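You operate a simulated robot arm through the tools that you are given. There is no shell and no other tool. Be economical: measure what you need, move in short steps, check, and stop when the job is done.

You run a simulated two-armed robot. Do the job below in one go: nothing can be reset, and whatever is moved stays where it is left.

JOB
Open the outer cabinet door, scrub the splash off its inside and shut it again.
Fine: use the scrub pad and put it back. Set down upright: scrub pad. Where these are worked on the way, their far stop is far enough and under half their travel is too little: outer cabinet door. What is to be rubbed or washed off counts as gone when no trace of it is left.

Only the result counts: the job must be done as asked and must still hold three seconds after the hand-in. Knocking over, shifting, dropping, spilling or breaking anything else fails it.

ROBOT AND FRAMES
Two 7-joint arms with fingered hands on one trunk, on a base that drives. Base frame: it is fixed to the floor where the robot stands at the start and does not move with it; the origin is under the middle of the robot, x ahead of it, y to its left, z up. Lengths are in m, angles in degrees, forces in N, time in s.
The left shoulder is at the start at [0.12, 0.125, 1.203], the right one opposite. With the tool pointing down near the work surface each hand reaches from about 0.5 to 0.9 m from the robot's upright axis, wherever it stands, measured 20 degrees to its own side. Places, roughly: outer cabinet door [0.6, 0.1, 0.5]. Payload 3.7 kg a hand.
Tool frame (each hand has its own): the origin (TCP) lies between the finger pads and is the grasp point; the fingertips stand 0.025 m ahead of it; z points along the fingers, y is the line along which they close. The gripper opens to 0.088 m. The gripper's body begins 0.029 m behind the TCP. The gripper is a hand of 5 fingers: y runs from the thumb to the fingers, the wrist lies at [-0.013, -0.097, -0.162] in the tool frame, and closing takes about 1.5 s.
Orientation is told as [roll, pitch, yaw] about the base's x, y, z axes, in that order, counted from this pose: with the fingers straight down and the wrist toward the robot, the tool's x, y and z point along [0, 1, 0], [1, 0, 0] and [0, 0, -1] of the base frame.

CONTROLS
- The arms move only by the tool move_arm. It takes "left_series", "right_series" or both (then of equal length, played together; a hand with none holds still); each is a list of rows, each a list of 6 numbers: the shift along the tool's x, y, z in m, then the turn, a rotation vector about the tool's x, y, z in degrees. In form: [[x, y, z, wx, wy, wz], ...]. A call has 1 to 10 rows; each row shifts and turns the commanded pose from where the row before left it, along the tool's axes as they then stand. "left_gripper" and "right_gripper" are, for a hand that has rows, the finger opening in m, from 0 to 0.088, set as the call begins (left out, the last holds). Each row takes 0.2 s and may step no farther than 0.05 m and 8.6 degrees from the row before; otherwise, or with a gripper value out of range, the whole call is refused. Where a pose cannot be reached the arm comes as near as it can. A force on the tool above 60 N (or 10 N above the force at the start of the call, whichever is more), or a blocked arm, ends the call early, and 0.2 s more pass. The fingers move at their own pace (about 0.045 m/s each) and stop on an object; they squeeze with about 23 N. The grip force told is the motor's: it shows also when the fingers shut on nothing. Time passes only in rows, and 0.2 s behind the last, so rows that do not move let the fingers close. It gives the time, the measured TCP pose, the force on the tool (base axes), the opening and the grip force at its end, in the units of the frame above (readings bear some noise), with the torque about the TCP (base axes, N m) and any sound that the robot's microphone picked up.
- Cameras (640 x 400 px; columns grow to the right, rows downward): "scene" is now at [0.1962, -0.0043, 1.3077]; the picture's right is [-0.08, -1.00, 0.00], its down [-0.77, 0.06, -0.63] and it looks along [0.63, -0.05, -0.77] (base axes); focal length 214 px, centre (320, 200). "left" rides on the left gripper at [-0.059, -0.079, -0.105] in its tool frame; the picture's right is [-0.73, -0.32, 0.61], its down [0.62, -0.68, 0.38] and it looks along [0.29, 0.66, 0.70] (tool axes); focal length 234 px, centre (320, 200). "right" rides on the right gripper at [0.059, -0.079, -0.105] in its tool frame; the picture's right is [-0.73, 0.32, -0.61], its down [-0.62, -0.68, 0.38] and it looks along [-0.29, 0.66, 0.70] (tool axes); focal length 234 px, centre (320, 200). There is no depth. A picture from a camera that has moved, and an enlarged one, comes with that camera's place and axes in the base frame and with its lens. The place of the scene camera against the robot may be out by one fixed shift of up to 0.018 m in any direction.
- grab_frame(camera): a new picture of that camera. The clock stands still meanwhile.
- lift_body(by): slides the trunk up (or, below 0, down) by that many m; the arms and the scene camera ride with it, the base frame stays. It gives what a move gives, with no picture.
- base_move(legs): drives the robot by 1 to 6 legs, each [ahead, left, turn to the left] in m, m and degrees, along the robot's own axes; the way and the turn of a leg run together, so that a leg with both is an arc; at most 1.5 m and 180 degrees a leg. The arms and the cameras ride along, it lands a little off, and it stops where it bumps. It gives what a move gives.
- preshape(shape, hand): the hand has 5 fingers and takes this shape, open, in about a second: jaw (thumb against the fingers, like two jaws); tri (thumb and two fingers); tip (a fingertip pinch); poke (one finger out to press); point (the index stretched); flat (the hand flat); cup (the hand cupped); fist (a fist). The gripper value then closes the fingers along that shape, each until it touches; the sizes above hold for jaw. It gives what a move gives, with no picture.
- pan_tilt(pan, tilt): turns the head with the scene camera to pan (to the left, within 80 degrees either way) and tilt (down, from -29 to 69), counted from straight ahead of the robot. It gives what a move gives.
- zoom(camera, box): a new picture of the part [left, top, right, bottom] of that camera's present view, enlarged. The clock stands still meanwhile.
- close_job(): hands the job in; it is judged then, once.

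Work in short steps. Places have to be worked out from the pictures, the camera data and where the tool is seen: move nearer, look again, correct. Check each grasp and each placing, and mend what went wrong. You have 120 turns and 100 pictures in all, those below and enlarged ones among them. Open the grippers and draw the arms clear of the work before you hand the job in, unless the task says otherwise; then end with one line.

The tools are called after ">>>" by a JSON object that holds its "name" and its "arguments". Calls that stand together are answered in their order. move_arm: Moves the arms, as the interface text tells. Its arguments: {"type":"object","properties":{"left_series":{"type":"array","items":{"type":"array","items":{"type":"number"}}},"left_gripper":{"type":"number"},"right_series":{"type":"array","items":{"type":"array","items":{"type":"number"}}},"right_gripper":{"type":"number"}},"required":[]} The other tools are called the same way: lift_body (by) slides the trunk up or down; preshape (shape, hand) gives the hand a shape; base_move (legs) drives the base; pan_tilt (pan, tilt) turns the head that bears the scene camera; grab_frame (camera) takes a picture; zoom (camera, box) takes an enlarged picture of a part of a camera's view; close_job () hands the job in.

At the start:

```text
time_s: 0.0
left_tool_pos: [0.4777, 0.2844, 1.1228]
left_orientation: [0.0, 0.0, 0.0]
left_force: [0.2, -0.5, -0.3]
left_wrist_torque: [0.0, 0.0, -0.01]
left_gripper_width: 0.0876
left_grasp_force: 0.1
left_shape: jaw
right_tool_pos: [0.449, -0.1742, 1.1496]
right_orientation: [0.1, 0.1, 0.0]
right_force: [0.0, -0.5, 0.0]
right_wrist_torque: [0.02, -0.01, -0.02]
right_gripper_width: 0.0876
right_grasp_force: 0.0
right_shape: jaw
trunk travel left (down, up): [-0.223, 0.193]
robot x, y, heading: [-0.001, -0.0045, -0.3]
head pan, tilt: [-4.3, 50.8]
```

scene: 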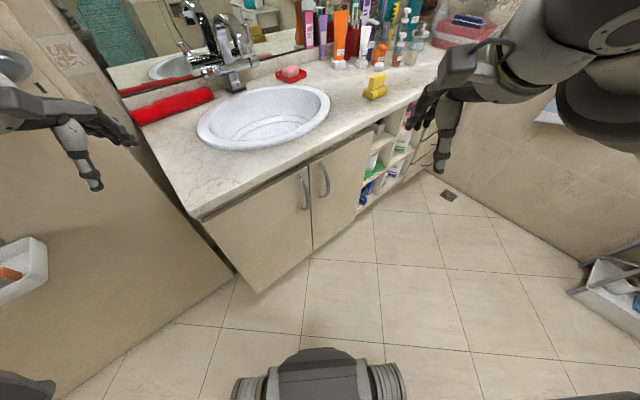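
right: 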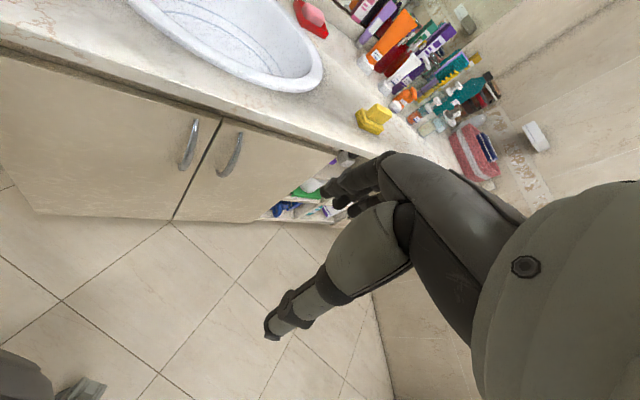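
left: 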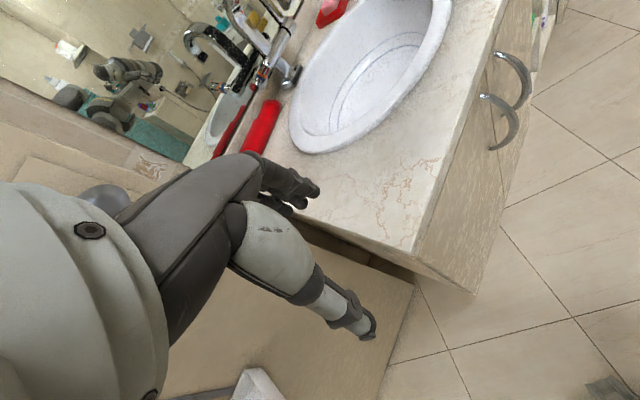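

I'll look closer at the sink cabinet: the two door handles and the yellow item on the counter, which may be the scrub pad.

>>> {"name": "zoom", "arguments": {"camera": "scene", "box": [180, 120, 400, 300]}}

>>> {"name": "zoom", "arguments": {"camera": "scene", "box": [260, 40, 420, 140]}}

>>> {"name": "zoom", "arguments": {"camera": "right", "box": [150, 60, 410, 230]}}

```text
2.22 times, centred on (290, 210) of scene
camera zoom: at [0.1962, -0.0043, 1.3077], right [-0.08, -1.0, 0.0], down [-0.77, 0.06, -0.63], along [0.63, -0.05, -0.77], focal length 477 px, centre (387, 178)
```

zoom: 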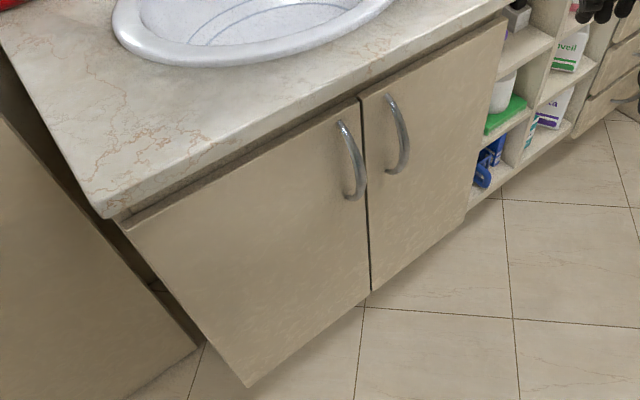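

```text
4.00 times, centred on (340, 90) of scene
camera zoom: at [0.1962, -0.0043, 1.3077], right [-0.08, -1.0, 0.0], down [-0.77, 0.06, -0.63], along [0.63, -0.05, -0.77], focal length 858 px, centre (240, 640)
```

zoom: 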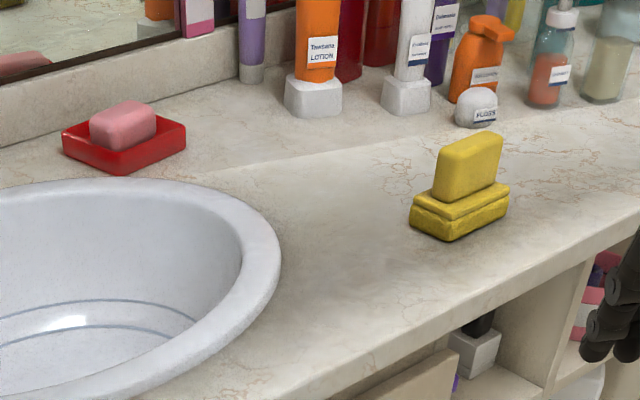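

```text
2.35 times, centred on (280, 145) of right
camera zoom: at [0.3702, -0.1182, 1.254], right [0.32, -0.73, 0.61], down [-0.68, -0.62, -0.38], along [0.65, -0.29, -0.7], focal length 551 px, centre (414, 329)
```

zoom: 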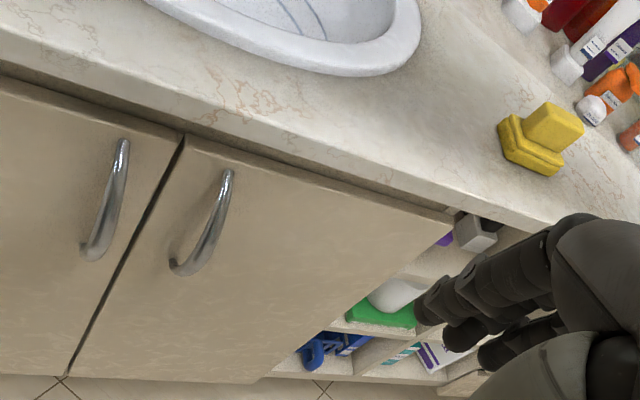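

The yellow pad with its raised grip stands at about [1.10,-0.31,0.9]. The left door hinges near (0.525,0.275) and its handle is near (0.685,0.015), z 0.67–0.84. The cabinet front is turned about 37° to me, so I drive to face it from right of the door's swing.

>>> {"name": "base_move", "arguments": {"legs": [[0, -0.65, 0], [0.3, 0, 0], [0, 0, 37]]}}

>>> {"name": "grab_frame", "arguments": {"camera": "scene"}}

>>> {"name": "grab_frame", "arguments": {"camera": "left"}}

```text
time_s: 9.6
left_tool_pos: [0.5113, -0.1394, 1.1234]
left_orientation: [0.0, 0.0, 37.1]
left_force: [0.3, 0.2, -0.3]
left_wrist_torque: [0.01, 0.02, 0.01]
left_gripper_width: 0.0876
left_grasp_force: 0.0
left_shape: jaw
right_tool_pos: [0.7668, -0.5243, 1.1479]
right_orientation: [0.1, 0.1, 36.9]
right_force: [0.0, -1.3, 0.0]
right_wrist_torque: [0.02, 0.03, -0.02]
right_gripper_width: 0.0876
right_grasp_force: 0.1
right_shape: jaw
trunk travel left (down, up): [-0.223, 0.193]
robot x, y, heading: [0.3046, -0.6549, 37.2]
head pan, tilt: [-4.3, 50.8]
```

```text
93 pictures are left
camera scene: at [0.4603, -0.5351, 1.3077], right [0.54, -0.84, 0.0], down [-0.65, -0.42, -0.63], along [0.53, 0.34, -0.77], focal length 214 px, centre (320, 200)
```

scene: 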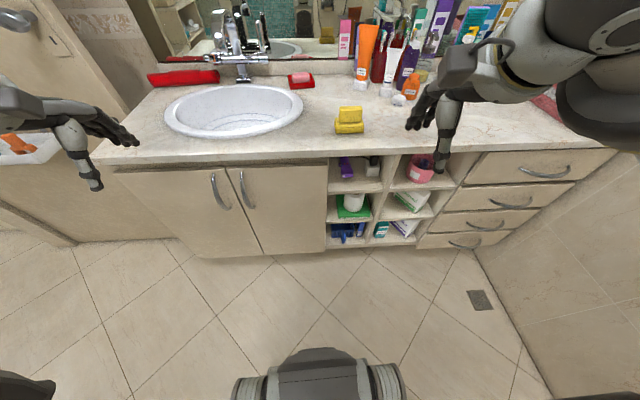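

```text
92 pictures are left
camera left: at [0.4831, -0.2344, 1.2275], right [0.18, -0.77, -0.61], down [-0.92, 0.09, -0.38], along [0.35, 0.63, -0.7], focal length 234 px, centre (320, 200)
```

left: 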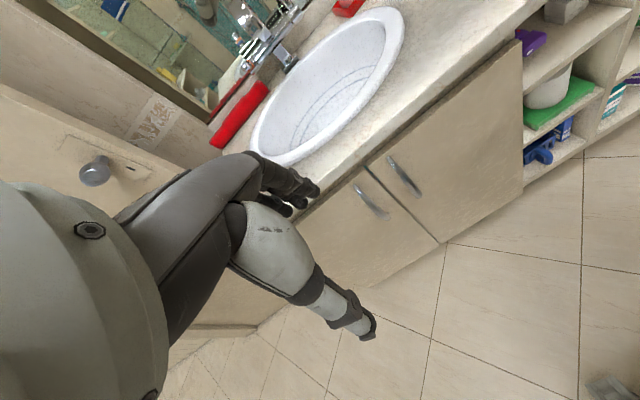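

Now the cabinet is square to me. I'll enlarge both views to fix the handle's place.

>>> {"name": "zoom", "arguments": {"camera": "scene", "box": [100, 140, 340, 290]}}

>>> {"name": "zoom", "arguments": {"camera": "left", "box": [300, 130, 460, 230]}}

```text
2.67 times, centred on (220, 215) of scene
camera zoom: at [0.4603, -0.5351, 1.3077], right [0.54, -0.84, 0.0], down [-0.65, -0.42, -0.63], along [0.53, 0.34, -0.77], focal length 572 px, centre (587, 160)
```

zoom: 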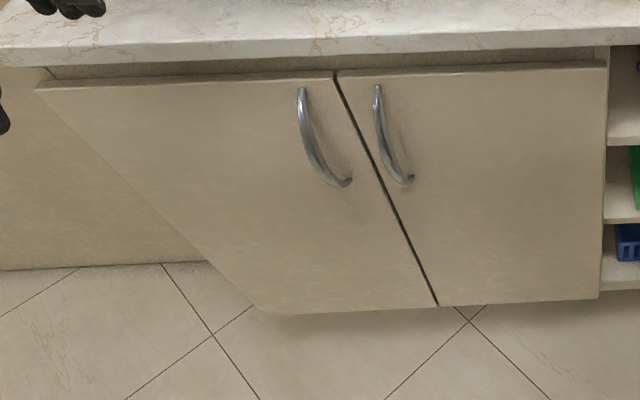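

```text
4.00 times, centred on (380, 180) of left
camera zoom: at [0.4831, -0.2344, 1.2275], right [0.18, -0.77, -0.61], down [-0.92, 0.09, -0.38], along [0.35, 0.63, -0.7], focal length 937 px, centre (80, 280)
```

zoom: 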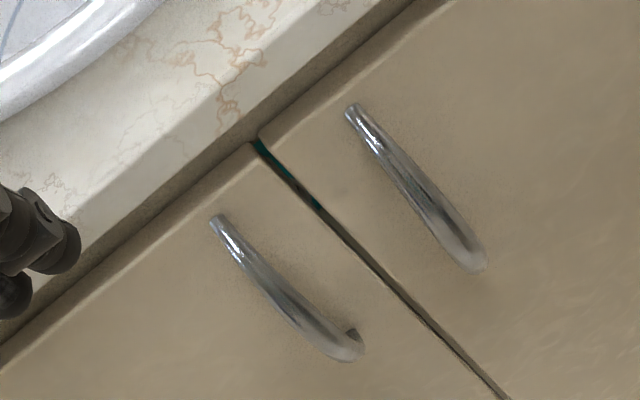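

Both views agree: the left handle runs vertically near (0.68, 0.008), z about 0.69–0.86, which is 0.70 m ahead of me and 0.30 m left. I move the left hand forward a bit and start turning it to a handshake pose, fingers forward and closing sideways.

>>> {"name": "move_arm", "arguments": {"left_series": [[0, 0.035, 0, 0, 0, 0], [0, 0.035, 0, 0, 0, 0], [0, 0, 0, -4.62, -4.62, -4.62], [0, 0, 0, -4.62, -4.62, -4.62], [0, 0, 0, -4.62, -4.62, -4.62], [0, 0, 0, -4.62, -4.62, -4.62], [0, 0, 0, -4.62, -4.62, -4.62], [0, 0, 0, -4.62, -4.62, -4.62], [0, 0, 0, -4.62, -4.62, -4.62], [0, 0, 0, -4.62, -4.62, -4.62]]}}

>>> {"name": "move_arm", "arguments": {"left_series": [[0, 0, 0, -4.62, -4.62, -4.62], [0, 0, 0, -4.62, -4.62, -4.62], [0, 0, 0, -4.62, -4.62, -4.62], [0, 0, 0, -4.62, -4.62, -4.62], [0, 0, 0, -4.62, -4.62, -4.62], [0, 0, 0, -4.62, -4.62, -4.62], [0, 0, 0, -4.62, -4.62, -4.62], [0, 0, 0, 0, 0, 0]]}}

```text
time_s: 11.8
left_tool_pos: [0.5662, -0.0986, 1.1243]
left_orientation: [-48.6, -19.4, 85.8]
left_force: [0.0, -0.3, 0.4]
left_wrist_torque: [0.0, -0.03, 0.02]
left_gripper_width: 0.0877
left_grasp_force: 0.0
left_shape: jaw
right_tool_pos: [0.767, -0.5237, 1.1482]
right_orientation: [0.1, 0.2, 37.0]
right_force: [-0.5, -1.2, -0.2]
right_wrist_torque: [-0.03, 0.02, 0.02]
right_gripper_width: 0.0875
right_grasp_force: 0.1
right_shape: jaw
trunk travel left (down, up): [-0.223, 0.193]
robot x, y, heading: [0.3039, -0.6555, 37.1]
head pan, tilt: [-4.3, 50.8]
```

```text
time_s: 13.6
left_tool_pos: [0.5674, -0.0976, 1.1233]
left_orientation: [-90.0, 0.1, 127.1]
left_force: [-0.4, -0.1, -0.1]
left_wrist_torque: [0.0, 0.01, 0.01]
left_gripper_width: 0.0877
left_grasp_force: 0.1
left_shape: jaw
right_tool_pos: [0.7662, -0.5238, 1.1483]
right_orientation: [0.1, 0.2, 36.9]
right_force: [-1.2, -0.3, 0.0]
right_wrist_torque: [0.02, 0.0, 0.02]
right_gripper_width: 0.0876
right_grasp_force: 0.1
right_shape: jaw
trunk travel left (down, up): [-0.223, 0.193]
robot x, y, heading: [0.2996, -0.653, 37.2]
head pan, tilt: [-4.3, 50.8]
```

The pose is as wanted (x down, y left, z forward). I lower to handle height while staying about 0.13 m back, then look.

>>> {"name": "move_arm", "arguments": {"left_series": [[0.045, 0.0085, 0, 0, 0, 0], [0.045, 0.0085, 0, 0, 0, 0], [0.045, 0, 0, 0, 0, 0], [0.045, 0, 0, 0, 0, 0], [0.045, 0, 0, 0, 0, 0], [0.045, 0, 0, 0, 0, 0], [0.045, 0, 0, 0, 0, 0], [0.025, 0, 0.02, 0, 0, 0], [0, 0, 0, 0, 0, 0]], "left_gripper": 0.07}}

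>>> {"name": "grab_frame", "arguments": {"camera": "left"}}

>>> {"name": "grab_frame", "arguments": {"camera": "scene"}}

```text
time_s: 15.6
left_tool_pos: [0.5576, -0.0849, 0.8753]
left_orientation: [-90.1, 0.0, 127.2]
left_force: [-0.1, 0.1, 0.1]
left_wrist_torque: [-0.02, 0.01, 0.01]
left_gripper_width: 0.07
left_grasp_force: 0.0
left_shape: jaw
left hand out of reach, approached as far as the arm can: row 6, 7, 8
right_tool_pos: [0.7671, -0.523, 1.1478]
right_orientation: [-0.1, 0.2, 37.0]
right_force: [0.6, 0.4, 0.2]
right_wrist_torque: [0.03, 0.0, 0.05]
right_gripper_width: 0.0875
right_grasp_force: 0.0
right_shape: jaw
trunk travel left (down, up): [-0.223, 0.193]
robot x, y, heading: [0.2982, -0.6567, 37.1]
head pan, tilt: [-4.3, 50.8]
```

```text
89 pictures are left
camera left: at [0.5208, -0.2107, 0.9341], right [0.68, 0.11, 0.73], down [0.72, -0.31, -0.62], along [0.16, 0.94, -0.29], focal length 234 px, centre (320, 200)
```

left: 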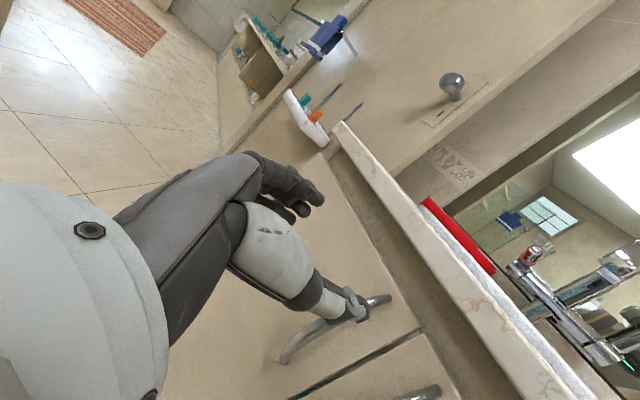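

```text
88 pictures are left
camera scene: at [0.4607, -0.5353, 1.3077], right [0.54, -0.84, 0.0], down [-0.65, -0.42, -0.63], along [0.53, 0.34, -0.77], focal length 214 px, centre (320, 200)
```

scene: 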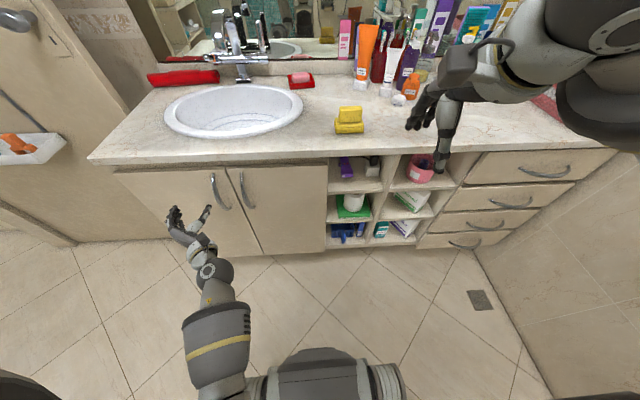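

The arm ran out of travel downward at z 0.875, so I lower the trunk.

>>> {"name": "lift_body", "arguments": {"by": -0.12}}

>>> {"name": "grab_frame", "arguments": {"camera": "left"}}

>>> {"name": "grab_frame", "arguments": {"camera": "scene"}}

```text
time_s: 17.1
left_tool_pos: [0.5255, -0.1092, 0.639]
left_orientation: [-71.8, 0.0, 127.1]
left_force: [0.0, 0.3, -0.1]
left_wrist_torque: [-0.05, 0.0, -0.01]
left_gripper_width: 0.07
left_grasp_force: 0.0
left_shape: jaw
right_tool_pos: [0.8113, -0.4896, 0.9054]
right_orientation: [0.1, 22.1, 37.0]
right_force: [0.2, -0.2, 0.4]
right_wrist_torque: [-0.01, -0.05, -0.01]
right_gripper_width: 0.0877
right_grasp_force: 0.1
right_shape: jaw
trunk travel left (down, up): [-0.103, 0.313]
robot x, y, heading: [0.3015, -0.6528, 37.1]
head pan, tilt: [-4.3, 50.8]
```

```text
87 pictures are left
camera left: at [0.5072, -0.2204, 0.7279], right [0.83, 0.23, 0.5], down [0.55, -0.44, -0.71], along [0.06, 0.87, -0.49], focal length 234 px, centre (320, 200)
```

left: 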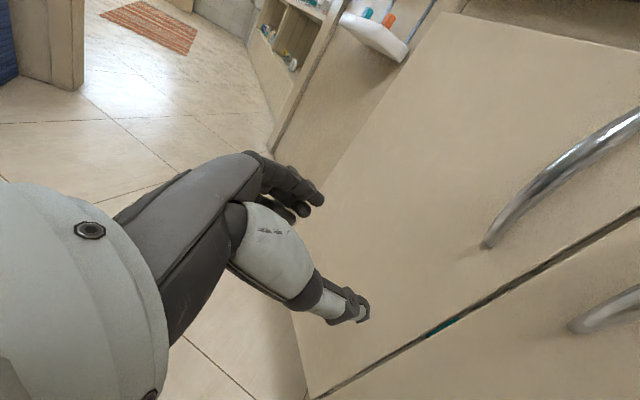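

```text
86 pictures are left
camera scene: at [0.5626, -0.4582, 1.172], right [0.54, -0.84, 0.0], down [-0.65, -0.42, -0.63], along [0.53, 0.34, -0.77], focal length 214 px, centre (320, 200)
```

scene: 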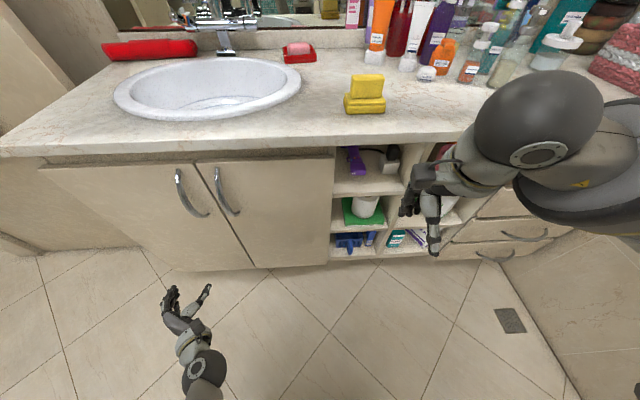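

Lowering made the torso lean, so the hand is now at z 0.64 with fingers tilted 18° down, still clear of everything. I level the left hand and raise it to z≈0.78, then approach to about 0.10 m short of the handle.

>>> {"name": "move_arm", "arguments": {"left_series": [[0, 0, 0, 0, -8.5, 0], [0, 0, 0, 0, -8.5, 0], [-0.045, 0, 0, 0, 0, 0], [-0.045, 0, 0, 0, 0, 0], [-0.045, 0, 0, 0, 0, 0], [0, 0, 0.045, 0, 0, 0], [0, 0, 0.045, 0, 0, 0], [0, 0, 0, 0, 0, 0]]}}

>>> {"name": "grab_frame", "arguments": {"camera": "left"}}

>>> {"name": "grab_frame", "arguments": {"camera": "scene"}}

```text
time_s: 18.9
left_tool_pos: [0.6269, -0.0309, 0.7391]
left_orientation: [-71.8, 0.1, 127.1]
left_force: [0.0, 0.5, 0.3]
left_wrist_torque: [0.01, 0.01, 0.01]
left_gripper_width: 0.0701
left_grasp_force: 0.0
left_shape: jaw
left hand out of reach, approached as far as the arm can: row 1, 2
right_tool_pos: [0.8109, -0.4886, 0.903]
right_orientation: [-0.1, 22.1, 37.0]
right_force: [-1.3, 0.1, -0.5]
right_wrist_torque: [-0.01, -0.01, -0.01]
right_gripper_width: 0.088
right_grasp_force: 0.1
right_shape: jaw
trunk travel left (down, up): [-0.103, 0.313]
robot x, y, heading: [0.2999, -0.6544, 37.1]
head pan, tilt: [-4.3, 50.8]
```

```text
85 pictures are left
camera left: at [0.6084, -0.1432, 0.8276], right [0.84, 0.23, 0.5], down [0.55, -0.44, -0.71], along [0.06, 0.87, -0.49], focal length 234 px, centre (320, 200)
```

left: 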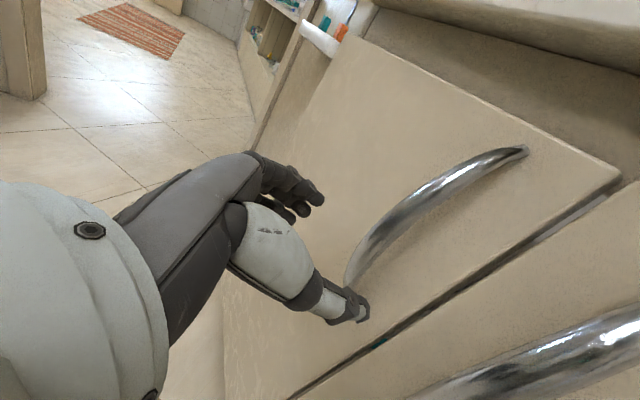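

```text
84 pictures are left
camera scene: at [0.5626, -0.4571, 1.1716], right [0.54, -0.84, 0.0], down [-0.65, -0.42, -0.63], along [0.53, 0.34, -0.77], focal length 214 px, centre (320, 200)
```

scene: 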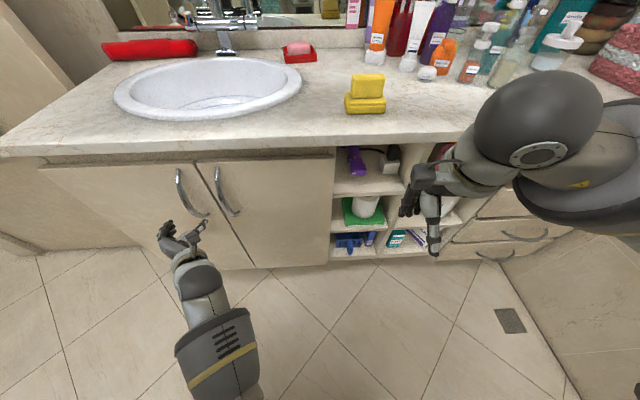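

The fingers stay tilted 18° down, a wrist limit that is fine for gripping a bar. The bow at z≈0.76 is about 0.055 m ahead and centred, so I move in and close.

>>> {"name": "move_arm", "arguments": {"left_series": [[-0.026, 0, 0.022, 0, 0, 0], [-0.026, 0, 0.022, 0, 0, 0], [0, 0, 0, 0, 0, 0]]}}

>>> {"name": "grab_frame", "arguments": {"camera": "left"}}

```text
time_s: 19.7
left_tool_pos: [0.6727, 0.0043, 0.7742]
left_orientation: [-71.8, 0.0, 127.0]
left_force: [0.3, -0.8, 0.2]
left_wrist_torque: [0.01, 0.01, 0.02]
left_gripper_width: 0.07
left_grasp_force: 0.0
left_shape: jaw
right_tool_pos: [0.8124, -0.4897, 0.9041]
right_orientation: [0.0, 22.2, 37.0]
right_force: [1.1, 0.4, 0.1]
right_wrist_torque: [-0.02, 0.0, 0.04]
right_gripper_width: 0.0878
right_grasp_force: 0.0
right_shape: jaw
trunk travel left (down, up): [-0.103, 0.313]
robot x, y, heading: [0.3031, -0.6555, 37.1]
head pan, tilt: [-4.3, 50.8]
```

```text
83 pictures are left
camera left: at [0.6551, -0.1079, 0.8632], right [0.84, 0.23, 0.5], down [0.55, -0.44, -0.71], along [0.06, 0.87, -0.49], focal length 234 px, centre (320, 200)
```

left: 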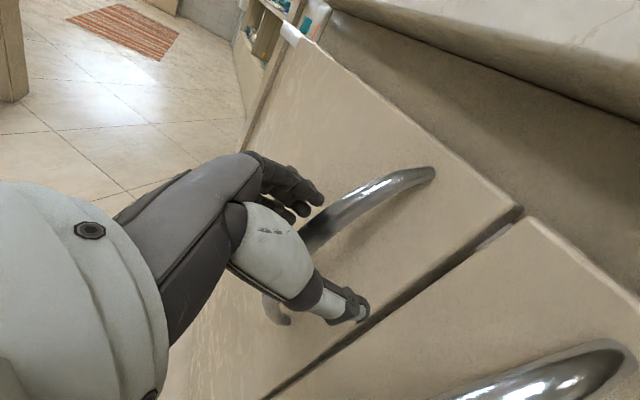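

The bow sits between thumb and fingers. I close the hand.

>>> {"name": "move_arm", "arguments": {"left_series": [[0, 0, 0.005, 0, 0, 0], [0, 0, 0, 0, 0, 0], [0, 0, 0, 0, 0, 0], [0, 0, 0, 0, 0, 0], [0, 0, 0, 0, 0, 0], [0, 0, 0, 0, 0, 0], [0, 0, 0, 0, 0, 0]], "left_gripper": 0.0}}

>>> {"name": "grab_frame", "arguments": {"camera": "left"}}

```text
time_s: 21.3
left_tool_pos: [0.6773, 0.0073, 0.7726]
left_orientation: [-71.7, 0.0, 127.1]
left_force: [2.2, 0.0, 0.7]
left_wrist_torque: [0.12, 0.14, 0.01]
left_gripper_width: 0.0001
left_grasp_force: 22.5
left_shape: jaw
right_tool_pos: [0.812, -0.4897, 0.9028]
right_orientation: [0.0, 22.2, 37.0]
right_force: [0.4, -0.3, -0.4]
right_wrist_torque: [0.01, 0.0, 0.0]
right_gripper_width: 0.0876
right_grasp_force: 0.1
right_shape: jaw
trunk travel left (down, up): [-0.103, 0.313]
robot x, y, heading: [0.3045, -0.6542, 36.9]
head pan, tilt: [-4.3, 50.8]
```

```text
82 pictures are left
camera left: at [0.6592, -0.1054, 0.8616], right [0.84, 0.23, 0.5], down [0.55, -0.44, -0.71], along [0.06, 0.87, -0.49], focal length 234 px, centre (320, 200)
```

left: 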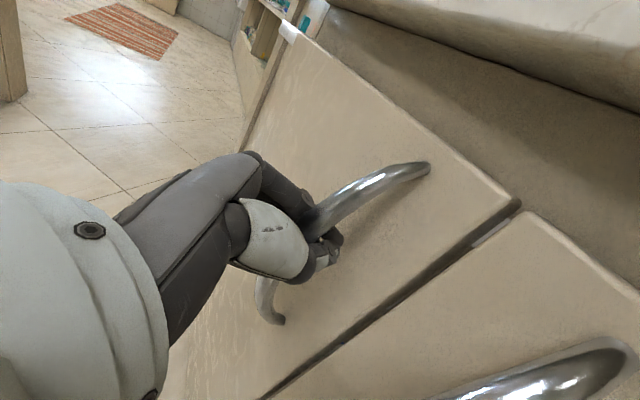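

The fingers have closed around behind the bar, so it is caged. I pull along the door's arc, radius about 0.31 around the left hinge, turning the hand partly with it.

>>> {"name": "move_arm", "arguments": {"left_series": [[0.0081, 0.005, -0.0247, 2.37, 0, 0.78], [0.0082, 0.0059, -0.025, 2.37, 0, 0.78], [0.0078, 0.0078, -0.024, 2.37, 0, 0.78], [0.008, 0.0074, -0.0244, 2.37, 0, 0.78], [0, 0, 0, 0, 0, 0]]}}

>>> {"name": "grab_frame", "arguments": {"camera": "left"}}

>>> {"name": "grab_frame", "arguments": {"camera": "scene"}}

```text
time_s: 22.5
left_tool_pos: [0.5757, -0.0276, 0.7728]
left_orientation: [-71.8, 0.0, 117.1]
left_force: [-1.4, 10.5, 0.3]
left_wrist_torque: [0.15, 0.02, -0.12]
left_gripper_width: 0.0
left_grasp_force: 23.1
left_shape: jaw
right_tool_pos: [0.8121, -0.4885, 0.904]
right_orientation: [-0.1, 22.2, 37.0]
right_force: [-0.6, 0.0, 0.2]
right_wrist_torque: [0.01, -0.01, -0.01]
right_gripper_width: 0.0876
right_grasp_force: 0.1
right_shape: jaw
trunk travel left (down, up): [-0.103, 0.313]
robot x, y, heading: [0.2997, -0.6558, 37.1]
head pan, tilt: [-4.3, 50.8]
```

```text
81 pictures are left
camera left: at [0.5391, -0.1347, 0.8614], right [0.86, 0.08, 0.5], down [0.46, -0.53, -0.71], along [0.21, 0.84, -0.49], focal length 234 px, centre (320, 200)
```

left: 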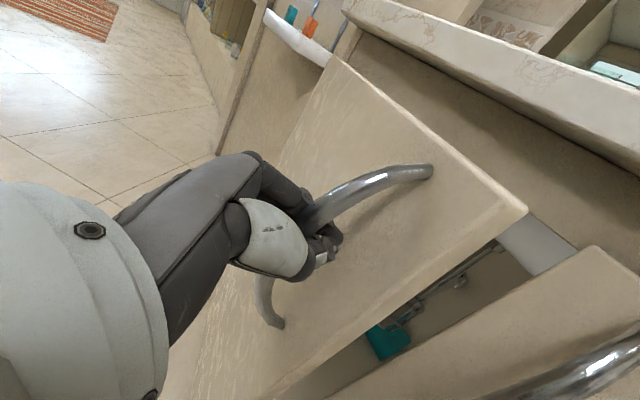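

```text
80 pictures are left
camera scene: at [0.5633, -0.4568, 1.1714], right [0.54, -0.84, 0.0], down [-0.65, -0.42, -0.63], along [0.53, 0.34, -0.77], focal length 214 px, centre (320, 200)
```

scene: 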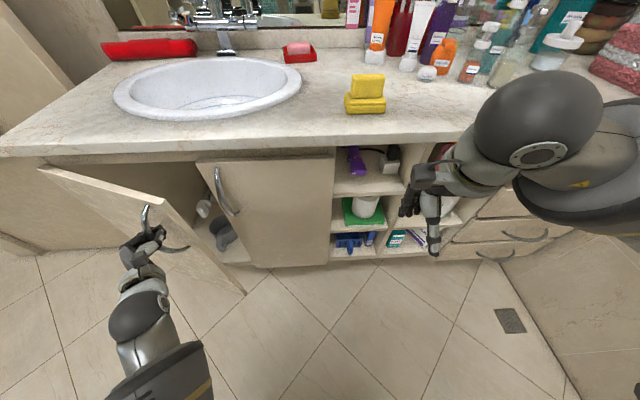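

The door follows, about 20° open. I continue another ~20° on the arc with a slight correction to the left for the side force.

>>> {"name": "move_arm", "arguments": {"left_series": [[0.0066, 0.0152, -0.0201, 2.37, 0, 0.78], [0.0077, 0.0103, -0.0236, 2.37, 0, 0.78], [0.0075, 0.0114, -0.0231, 2.37, 0, 0.78], [0.0074, 0.0124, -0.0226, 2.37, 0, 0.78], [0, 0, 0, 0, 0, 0]]}}

>>> {"name": "grab_frame", "arguments": {"camera": "scene"}}

```text
time_s: 23.7
left_tool_pos: [0.4706, -0.0184, 0.7724]
left_orientation: [-71.8, 0.1, 107.1]
left_force: [1.8, 7.7, 0.5]
left_wrist_torque: [0.17, -0.06, -0.09]
left_gripper_width: 0.0001
left_grasp_force: 23.0
left_shape: jaw
right_tool_pos: [0.8127, -0.489, 0.9032]
right_orientation: [0.0, 22.1, 37.0]
right_force: [-0.4, 0.0, -0.6]
right_wrist_torque: [-0.01, -0.01, -0.01]
right_gripper_width: 0.0878
right_grasp_force: 0.0
right_shape: jaw
trunk travel left (down, up): [-0.103, 0.313]
robot x, y, heading: [0.3043, -0.6581, 37.2]
head pan, tilt: [-4.3, 50.8]
```

```text
79 pictures are left
camera scene: at [0.5637, -0.4571, 1.1714], right [0.54, -0.84, 0.0], down [-0.65, -0.42, -0.63], along [0.53, 0.34, -0.77], focal length 214 px, centre (320, 200)
```

scene: 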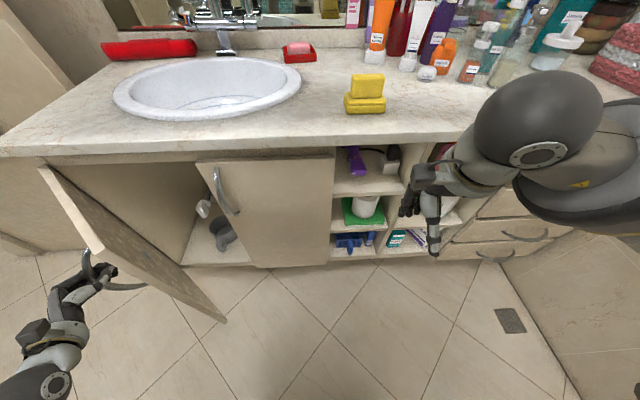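

It is about 40° open and following well. I continue along the arc to about 70°.

>>> {"name": "move_arm", "arguments": {"left_series": [[0.0076, 0.0161, -0.0233, 2.37, 0, 0.78], [0.0069, 0.0148, -0.0213, 2.37, 0, 0.78], [0.0068, 0.0157, -0.0209, 2.37, 0, 0.78], [0.0065, 0.0162, -0.02, 2.37, 0, 0.78], [0.0063, 0.0173, -0.0194, 2.37, 0, 0.78], [0.0061, 0.018, -0.0188, 2.37, 0, 0.78], [0, 0, 0, 0, 0, 0]]}}

>>> {"name": "grab_frame", "arguments": {"camera": "scene"}}

```text
time_s: 25.3
left_tool_pos: [0.3302, 0.0543, 0.7727]
left_orientation: [-72.0, 0.0, 91.8]
left_force: [31.0, 29.5, -1.9]
left_wrist_torque: [0.07, -0.24, -0.7]
left_gripper_width: 0.0001
left_grasp_force: 23.0
left_shape: jaw
right_tool_pos: [0.815, -0.487, 0.9014]
right_orientation: [-0.1, 22.5, 37.0]
right_force: [0.6, -0.4, -0.2]
right_wrist_torque: [0.02, -0.01, -0.02]
right_gripper_width: 0.0876
right_grasp_force: 0.0
right_shape: jaw
trunk travel left (down, up): [-0.103, 0.313]
robot x, y, heading: [0.302, -0.6532, 37.1]
head pan, tilt: [-4.3, 50.8]
```

```text
78 pictures are left
camera scene: at [0.5665, -0.4552, 1.1705], right [0.54, -0.84, 0.0], down [-0.65, -0.42, -0.63], along [0.53, 0.34, -0.78], focal length 214 px, centre (320, 200)
```

scene: 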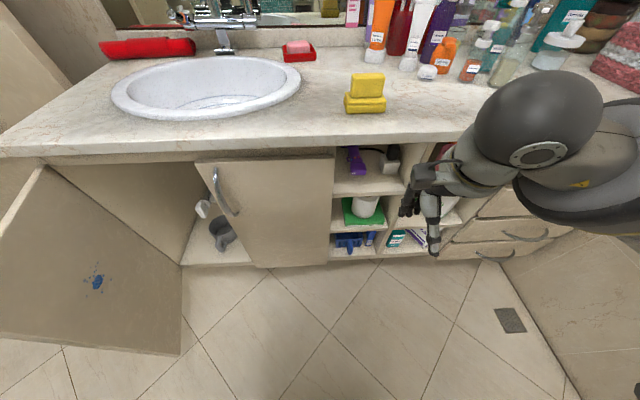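

The door is about 70° open and the blue splash shows on its inside at about r=0.20, z=0.62. The 43 N is radial, because my hinge estimate is slightly off, and a refit puts the hinge near (0.545,0.288). I continue on the corrected arc towards 100° so the inside faces me.

>>> {"name": "move_arm", "arguments": {"left_series": [[0.0018, 0.0263, -0.0055, 2.37, 0, 0.78], [0.0055, 0.0203, -0.0169, 2.37, 0, 0.78], [0.0052, 0.0213, -0.0161, 2.37, 0, 0.78], [0, 0, 0, 0, 0, 0]]}}

```text
time_s: 26.3
left_tool_pos: [0.2846, 0.1194, 0.7726]
left_orientation: [-71.6, 0.3, 84.7]
left_force: [5.4, 2.9, 0.6]
left_wrist_torque: [0.07, -0.13, -0.07]
left_gripper_width: 0.0
left_grasp_force: 22.7
left_shape: jaw
right_tool_pos: [0.8142, -0.4895, 0.9035]
right_orientation: [-0.1, 22.3, 37.1]
right_force: [-0.5, 0.5, 0.2]
right_wrist_torque: [-0.02, -0.01, 0.0]
right_gripper_width: 0.0877
right_grasp_force: 0.1
right_shape: jaw
trunk travel left (down, up): [-0.103, 0.313]
robot x, y, heading: [0.3002, -0.6555, 36.9]
head pan, tilt: [-4.3, 50.8]
```

The force fell to a few newtons, so the refit is good. I go on.

>>> {"name": "move_arm", "arguments": {"left_series": [[0.0049, 0.0219, -0.015, 2.37, 0, 0.78], [0.0047, 0.0226, -0.0143, 2.37, 0, 0.78], [0.0043, 0.0232, -0.0131, 2.37, 0, 0.78], [0, 0, 0, 0, 0, 0]]}}

>>> {"name": "grab_frame", "arguments": {"camera": "scene"}}

>>> {"name": "grab_frame", "arguments": {"camera": "left"}}

```text
time_s: 27.0
left_tool_pos: [0.2563, 0.1722, 0.7709]
left_orientation: [-70.9, 1.8, 76.7]
left_force: [22.0, 5.9, 2.8]
left_wrist_torque: [0.14, -0.25, -0.24]
left_gripper_width: 0.0
left_grasp_force: 23.1
left_shape: jaw
right_tool_pos: [0.8137, -0.4912, 0.9041]
right_orientation: [0.0, 22.0, 36.8]
right_force: [-0.5, -0.4, 0.3]
right_wrist_torque: [-0.03, -0.03, -0.03]
right_gripper_width: 0.0874
right_grasp_force: 0.0
right_shape: jaw
trunk travel left (down, up): [-0.103, 0.313]
robot x, y, heading: [0.3012, -0.6508, 36.8]
head pan, tilt: [-4.3, 50.8]
stopped in row 3 (left hand): the force on the tool passed its limit at 85 N (the readings are from after the stop); the commanded pose is now the measured one
```

```text
77 pictures are left
camera scene: at [0.5654, -0.4587, 1.1715], right [0.54, -0.84, 0.0], down [-0.65, -0.41, -0.63], along [0.53, 0.34, -0.77], focal length 214 px, centre (320, 200)
```

scene: 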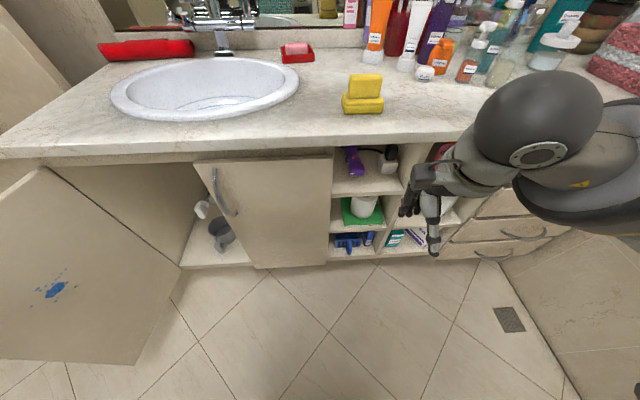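

```text
76 pictures are left
camera left: at [0.16, 0.116, 0.8632], right [0.72, -0.49, 0.5], down [-0.01, -0.72, -0.69], along [0.69, 0.49, -0.52], focal length 234 px, centre (320, 200)
```

left: 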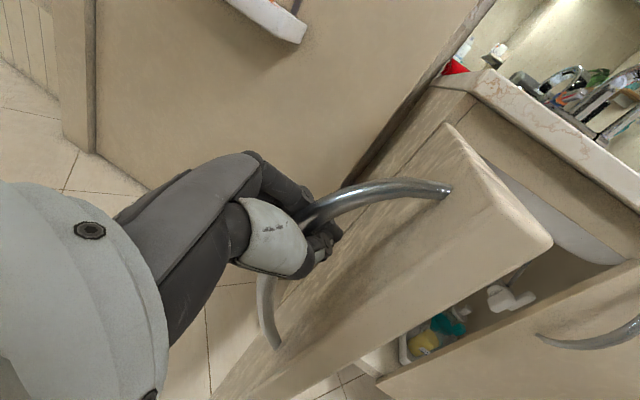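

The handle has swung about 93° and then met a stop, so the door is fully open. I open the fingers and back off the handle.

>>> {"name": "move_arm", "arguments": {"left_series": [[0, 0, 0, 0, 0, 0], [0, 0, 0, 0, 0, 0], [0, 0, 0, 0, 0, 0], [0, 0, 0, 0, 0, 0], [0, 0, -0.02, 0, 0, 0], [0, 0, -0.03, 0, 0, 0], [0, 0, -0.03, 0, 0, 0]], "left_gripper": 0.07}}

>>> {"name": "grab_frame", "arguments": {"camera": "left"}}

```text
time_s: 28.6
left_tool_pos: [0.1955, 0.1783, 0.7864]
left_orientation: [-70.4, 2.3, 77.1]
left_force: [1.0, -0.4, 0.2]
left_wrist_torque: [-0.02, 0.02, -0.01]
left_gripper_width: 0.0697
left_grasp_force: 0.1
left_shape: jaw
left hand out of reach, approached as far as the arm can: row 7
right_tool_pos: [0.8124, -0.4904, 0.9043]
right_orientation: [0.0, 22.2, 37.0]
right_force: [0.1, -0.1, -0.4]
right_wrist_torque: [-0.01, 0.0, -0.01]
right_gripper_width: 0.0877
right_grasp_force: 0.1
right_shape: jaw
trunk travel left (down, up): [-0.103, 0.313]
robot x, y, heading: [0.3002, -0.6541, 37.1]
head pan, tilt: [-4.3, 50.8]
```

```text
75 pictures are left
camera left: at [0.1004, 0.1229, 0.8803], right [0.73, -0.48, 0.49], down [-0.01, -0.72, -0.69], along [0.69, 0.5, -0.53], focal length 234 px, centre (320, 200)
```

left: 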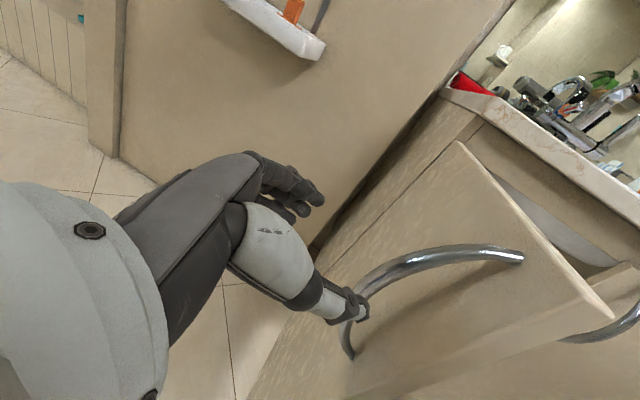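

The hand is clear of the bow. I slide it right past the door edge, then up.

>>> {"name": "move_arm", "arguments": {"left_series": [[0, -0.045, 0, 0, 0, 0], [0, -0.045, 0, 0, 0, 0], [0, -0.045, 0, 0, 0, 0], [0, -0.045, 0, 0, 0, 0], [0, -0.045, 0, -4, 0, 0], [-0.04, 0, 0, -8, 0, 0], [-0.04, 0, 0, -8, 0, 0], [-0.04, 0, 0, -8, 0, 0]]}}

>>> {"name": "pan_tilt", "arguments": {"pan": 40, "tilt": 50}}

>>> {"name": "grab_frame", "arguments": {"camera": "scene"}}

```text
time_s: 30.4
left_tool_pos: [0.1854, -0.0465, 0.9088]
left_orientation: [-71.6, -7.3, 103.7]
left_force: [0.2, -0.1, -0.7]
left_wrist_torque: [0.04, 0.02, 0.01]
left_gripper_width: 0.0701
left_grasp_force: 0.2
left_shape: jaw
right_tool_pos: [0.8133, -0.4913, 0.9036]
right_orientation: [0.0, 22.3, 36.9]
right_force: [-0.1, 0.2, -0.8]
right_wrist_torque: [0.03, -0.03, 0.0]
right_gripper_width: 0.0879
right_grasp_force: 0.0
right_shape: jaw
trunk travel left (down, up): [-0.103, 0.313]
robot x, y, heading: [0.2979, -0.6552, 36.5]
head pan, tilt: [-4.3, 50.8]
```

```text
time_s: 31.6
left_tool_pos: [0.1844, -0.0463, 0.9059]
left_orientation: [-71.7, -7.2, 103.6]
left_force: [0.2, 0.6, -0.3]
left_wrist_torque: [-0.02, -0.01, -0.03]
left_gripper_width: 0.07
left_grasp_force: 0.0
left_shape: jaw
right_tool_pos: [0.8128, -0.49, 0.9041]
right_orientation: [0.0, 22.1, 36.9]
right_force: [-0.8, 0.5, -0.4]
right_wrist_torque: [0.01, 0.01, -0.02]
right_gripper_width: 0.0878
right_grasp_force: 0.0
right_shape: jaw
trunk travel left (down, up): [-0.103, 0.313]
robot x, y, heading: [0.3007, -0.6553, 36.7]
head pan, tilt: [40.0, 50.0]
```

```text
74 pictures are left
camera scene: at [0.5451, -0.4319, 1.1793], right [0.83, -0.55, 0.0], down [-0.39, -0.59, -0.7], along [0.39, 0.59, -0.71], focal length 214 px, centre (320, 200)
```

scene: 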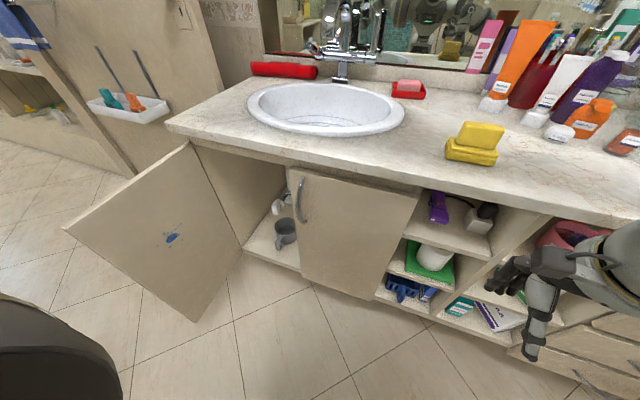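

The door stands about 90° open with the splash in clear view. I raise the trunk again for a top-down grasp of the pad.

>>> {"name": "lift_body", "arguments": {"by": 0.12}}

>>> {"name": "zoom", "arguments": {"camera": "scene", "box": [400, 80, 560, 180]}}

>>> {"name": "zoom", "arguments": {"camera": "right", "box": [0, 0, 320, 200]}}

```text
time_s: 33.1
left_tool_pos: [0.185, -0.0444, 1.0283]
left_orientation: [-71.6, -7.2, 103.6]
left_force: [0.2, 0.6, 0.6]
left_wrist_torque: [-0.01, 0.0, -0.01]
left_gripper_width: 0.0701
left_grasp_force: 0.0
left_shape: jaw
right_tool_pos: [0.8149, -0.4911, 1.0216]
right_orientation: [-0.1, 22.3, 36.9]
right_force: [0.2, -0.1, 0.3]
right_wrist_torque: [0.03, 0.02, 0.0]
right_gripper_width: 0.0875
right_grasp_force: 0.1
right_shape: jaw
trunk travel left (down, up): [-0.223, 0.193]
robot x, y, heading: [0.3027, -0.6561, 36.9]
head pan, tilt: [40.0, 50.0]
```

```text
4.00 times, centred on (480, 130) of scene
camera zoom: at [0.4153, -0.5012, 1.3085], right [0.97, -0.23, 0.0], down [-0.17, -0.75, -0.64], along [0.15, 0.63, -0.77], focal length 858 px, centre (-320, 480)
```

zoom: 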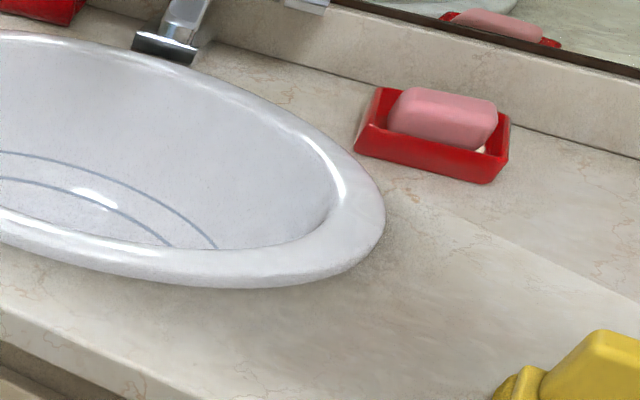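

```text
2.00 times, centred on (160, 100) of right
camera zoom: at [0.7512, -0.4648, 1.149], right [0.86, -0.26, 0.44], down [-0.25, -0.96, -0.1], along [0.45, -0.03, -0.89], focal length 468 px, centre (640, 400)
```

zoom: 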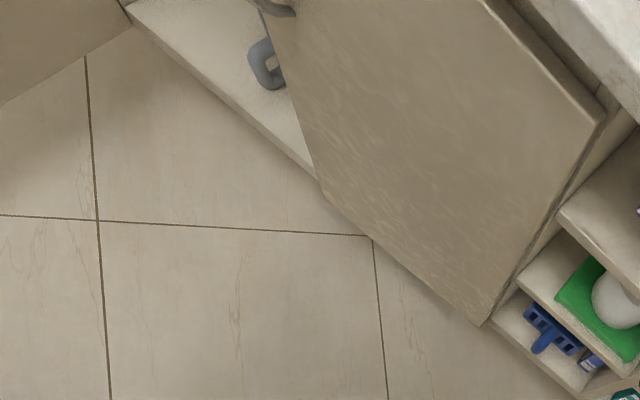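

Trunk is up. I straighten the right hand, drive a little closer and to the right, and turn the head back onto the pad.

>>> {"name": "move_arm", "arguments": {"right_series": [[0, 0, -0.03, -7.4, 0, 0], [0, 0, -0.03, -7.4, 0, 0], [0, 0, -0.03, -7.4, 0, 0], [0, 0, 0, 0, 0, 0]]}}

>>> {"name": "base_move", "arguments": {"legs": [[0.12, -0.1, 0]]}}

>>> {"name": "pan_tilt", "arguments": {"pan": -5, "tilt": 45}}

>>> {"name": "grab_frame", "arguments": {"camera": "scene"}}

>>> {"name": "grab_frame", "arguments": {"camera": "right"}}

```text
time_s: 34.1
left_tool_pos: [0.1844, -0.0454, 1.0282]
left_orientation: [-71.6, -7.1, 103.7]
left_force: [0.7, 0.7, -0.7]
left_wrist_torque: [-0.05, -0.01, -0.05]
left_gripper_width: 0.0697
left_grasp_force: 0.1
left_shape: jaw
right_tool_pos: [0.8325, -0.4767, 1.1096]
right_orientation: [0.0, -0.1, 36.9]
right_force: [0.9, 0.4, 0.1]
right_wrist_torque: [-0.02, -0.02, 0.0]
right_gripper_width: 0.088
right_grasp_force: 0.1
right_shape: jaw
trunk travel left (down, up): [-0.223, 0.193]
robot x, y, heading: [0.2975, -0.6554, 36.7]
head pan, tilt: [40.0, 50.0]
```

```text
time_s: 35.6
left_tool_pos: [0.3391, -0.0507, 1.0277]
left_orientation: [-71.6, -7.2, 103.6]
left_force: [-1.3, 0.3, -0.3]
left_wrist_torque: [-0.01, -0.02, 0.0]
left_gripper_width: 0.0701
left_grasp_force: 0.0
left_shape: jaw
right_tool_pos: [0.9866, -0.4844, 1.11]
right_orientation: [0.0, 0.0, 36.9]
right_force: [0.4, 0.3, 0.5]
right_wrist_torque: [0.02, 0.02, -0.05]
right_gripper_width: 0.088
right_grasp_force: 0.0
right_shape: jaw
trunk travel left (down, up): [-0.223, 0.193]
robot x, y, heading: [0.4595, -0.6609, 37.0]
head pan, tilt: [40.0, 50.0]
```

```text
time_s: 36.7
left_tool_pos: [0.3395, -0.0515, 1.0284]
left_orientation: [-71.8, -7.2, 103.6]
left_force: [-0.4, -0.8, 1.0]
left_wrist_torque: [-0.03, -0.02, 0.02]
left_gripper_width: 0.0701
left_grasp_force: 0.0
left_shape: jaw
right_tool_pos: [0.9858, -0.4841, 1.1104]
right_orientation: [0.1, 0.0, 36.9]
right_force: [-0.1, -0.1, -0.8]
right_wrist_torque: [0.01, 0.0, -0.01]
right_gripper_width: 0.0879
right_grasp_force: 0.0
right_shape: jaw
trunk travel left (down, up): [-0.223, 0.193]
robot x, y, heading: [0.4548, -0.6584, 36.7]
head pan, tilt: [-5.0, 45.0]
```

```text
71 pictures are left
camera scene: at [0.6203, -0.5411, 1.3157], right [0.53, -0.85, 0.0], down [-0.6, -0.37, -0.71], along [0.6, 0.37, -0.71], focal length 214 px, centre (320, 200)
```

scene: 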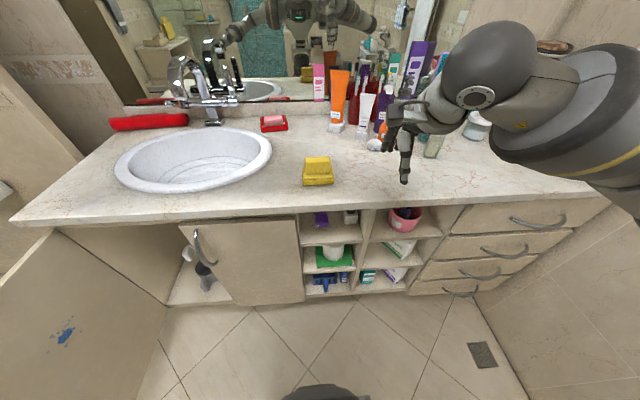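

```text
70 pictures are left
camera right: at [0.8865, -0.4866, 1.2147], right [0.69, -0.39, 0.61], down [-0.17, -0.91, -0.38], along [0.7, 0.16, -0.7], focal length 234 px, centre (320, 200)
```

right: 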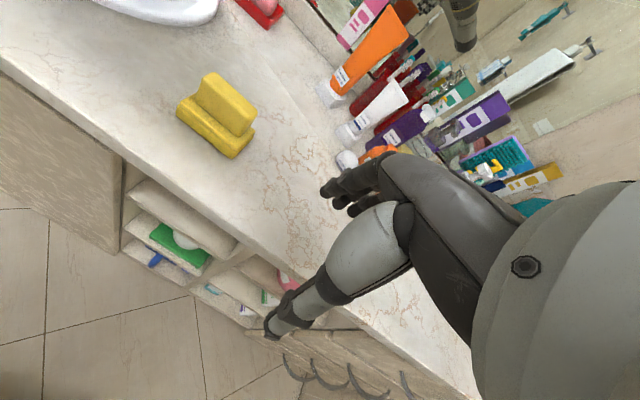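

I zoom on the pad in both views to triangulate it.

>>> {"name": "zoom", "arguments": {"camera": "scene", "box": [270, 130, 350, 180]}}

>>> {"name": "zoom", "arguments": {"camera": "right", "box": [140, 50, 300, 150]}}

```text
8.00 times, centred on (310, 155) of scene
camera zoom: at [0.6203, -0.5411, 1.3157], right [0.53, -0.85, 0.0], down [-0.6, -0.37, -0.71], along [0.6, 0.37, -0.71], focal length 1716 px, centre (400, 560)
```

zoom: 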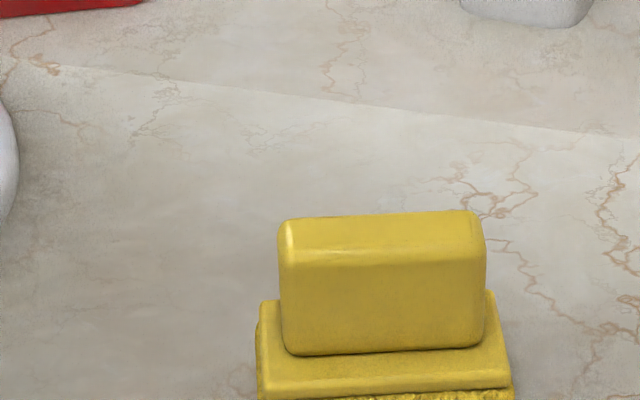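

```text
4.00 times, centred on (220, 100) of right
camera zoom: at [0.8865, -0.4866, 1.2147], right [0.69, -0.39, 0.61], down [-0.17, -0.91, -0.38], along [0.7, 0.16, -0.7], focal length 937 px, centre (720, 600)
```

zoom: 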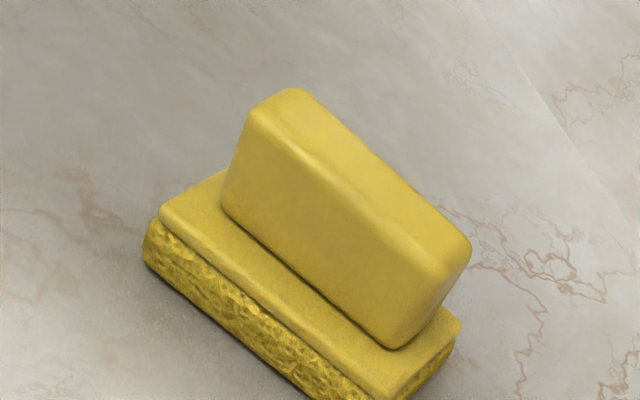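

The grip block's top centre triangulates to (1.037, -0.277, 0.985), with its long axis across my view and turned about 4° clockwise from my hand. I move the right hand above it and look again.

>>> {"name": "move_arm", "arguments": {"right_series": [[0.045, 0, 0, 0, 0, 0], [0.045, 0, 0, 0, 0, 0], [0.045, 0.02, 0, 0, 0, 0], [0, 0.048, 0, 0, 0, 0], [0, 0.048, 0, 0, 0, 0], [0, 0.048, 0, 0, 0, 3.5], [0, 0, 0.03, 0, 0, 0], [0, 0, 0, 0, 0, 0]], "right_gripper": 0.07}}

>>> {"name": "grab_frame", "arguments": {"camera": "right"}}

>>> {"name": "zoom", "arguments": {"camera": "scene", "box": [220, 60, 420, 200]}}

```text
time_s: 38.5
left_tool_pos: [0.3373, -0.0526, 1.0272]
left_orientation: [-71.6, -7.2, 103.5]
left_force: [-0.2, 0.1, 0.1]
left_wrist_torque: [-0.02, 0.0, 0.01]
left_gripper_width: 0.0697
left_grasp_force: 0.0
left_shape: jaw
right_tool_pos: [1.0359, -0.279, 1.0801]
right_orientation: [-0.1, -0.2, 33.4]
right_force: [-0.6, -0.4, 0.6]
right_wrist_torque: [0.01, -0.03, -0.03]
right_gripper_width: 0.0701
right_grasp_force: 0.1
right_shape: jaw
trunk travel left (down, up): [-0.223, 0.193]
robot x, y, heading: [0.4567, -0.6641, 36.4]
head pan, tilt: [-5.0, 45.0]
```

```text
67 pictures are left
camera right: at [0.9362, -0.2741, 1.1851], right [0.67, -0.43, 0.61], down [-0.23, -0.9, -0.38], along [0.71, 0.12, -0.69], focal length 234 px, centre (320, 200)
```

right: 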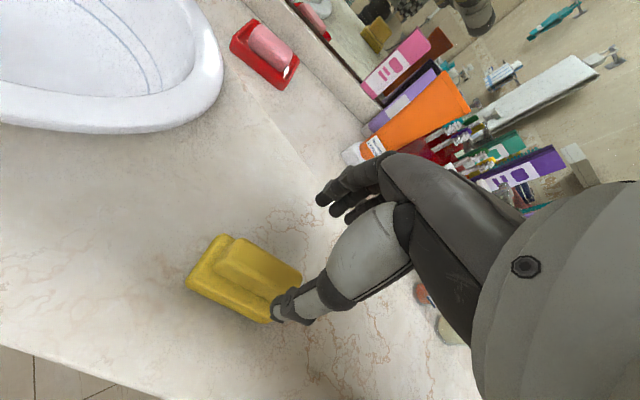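

```text
2.86 times, centred on (320, 130) of scene
camera zoom: at [0.6201, -0.5411, 1.3158], right [0.53, -0.85, 0.0], down [-0.6, -0.37, -0.71], along [0.6, 0.37, -0.71], focal length 613 px, centre (320, 400)
```

zoom: 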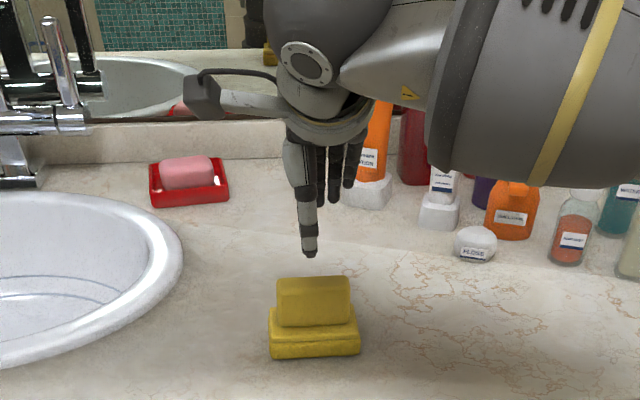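

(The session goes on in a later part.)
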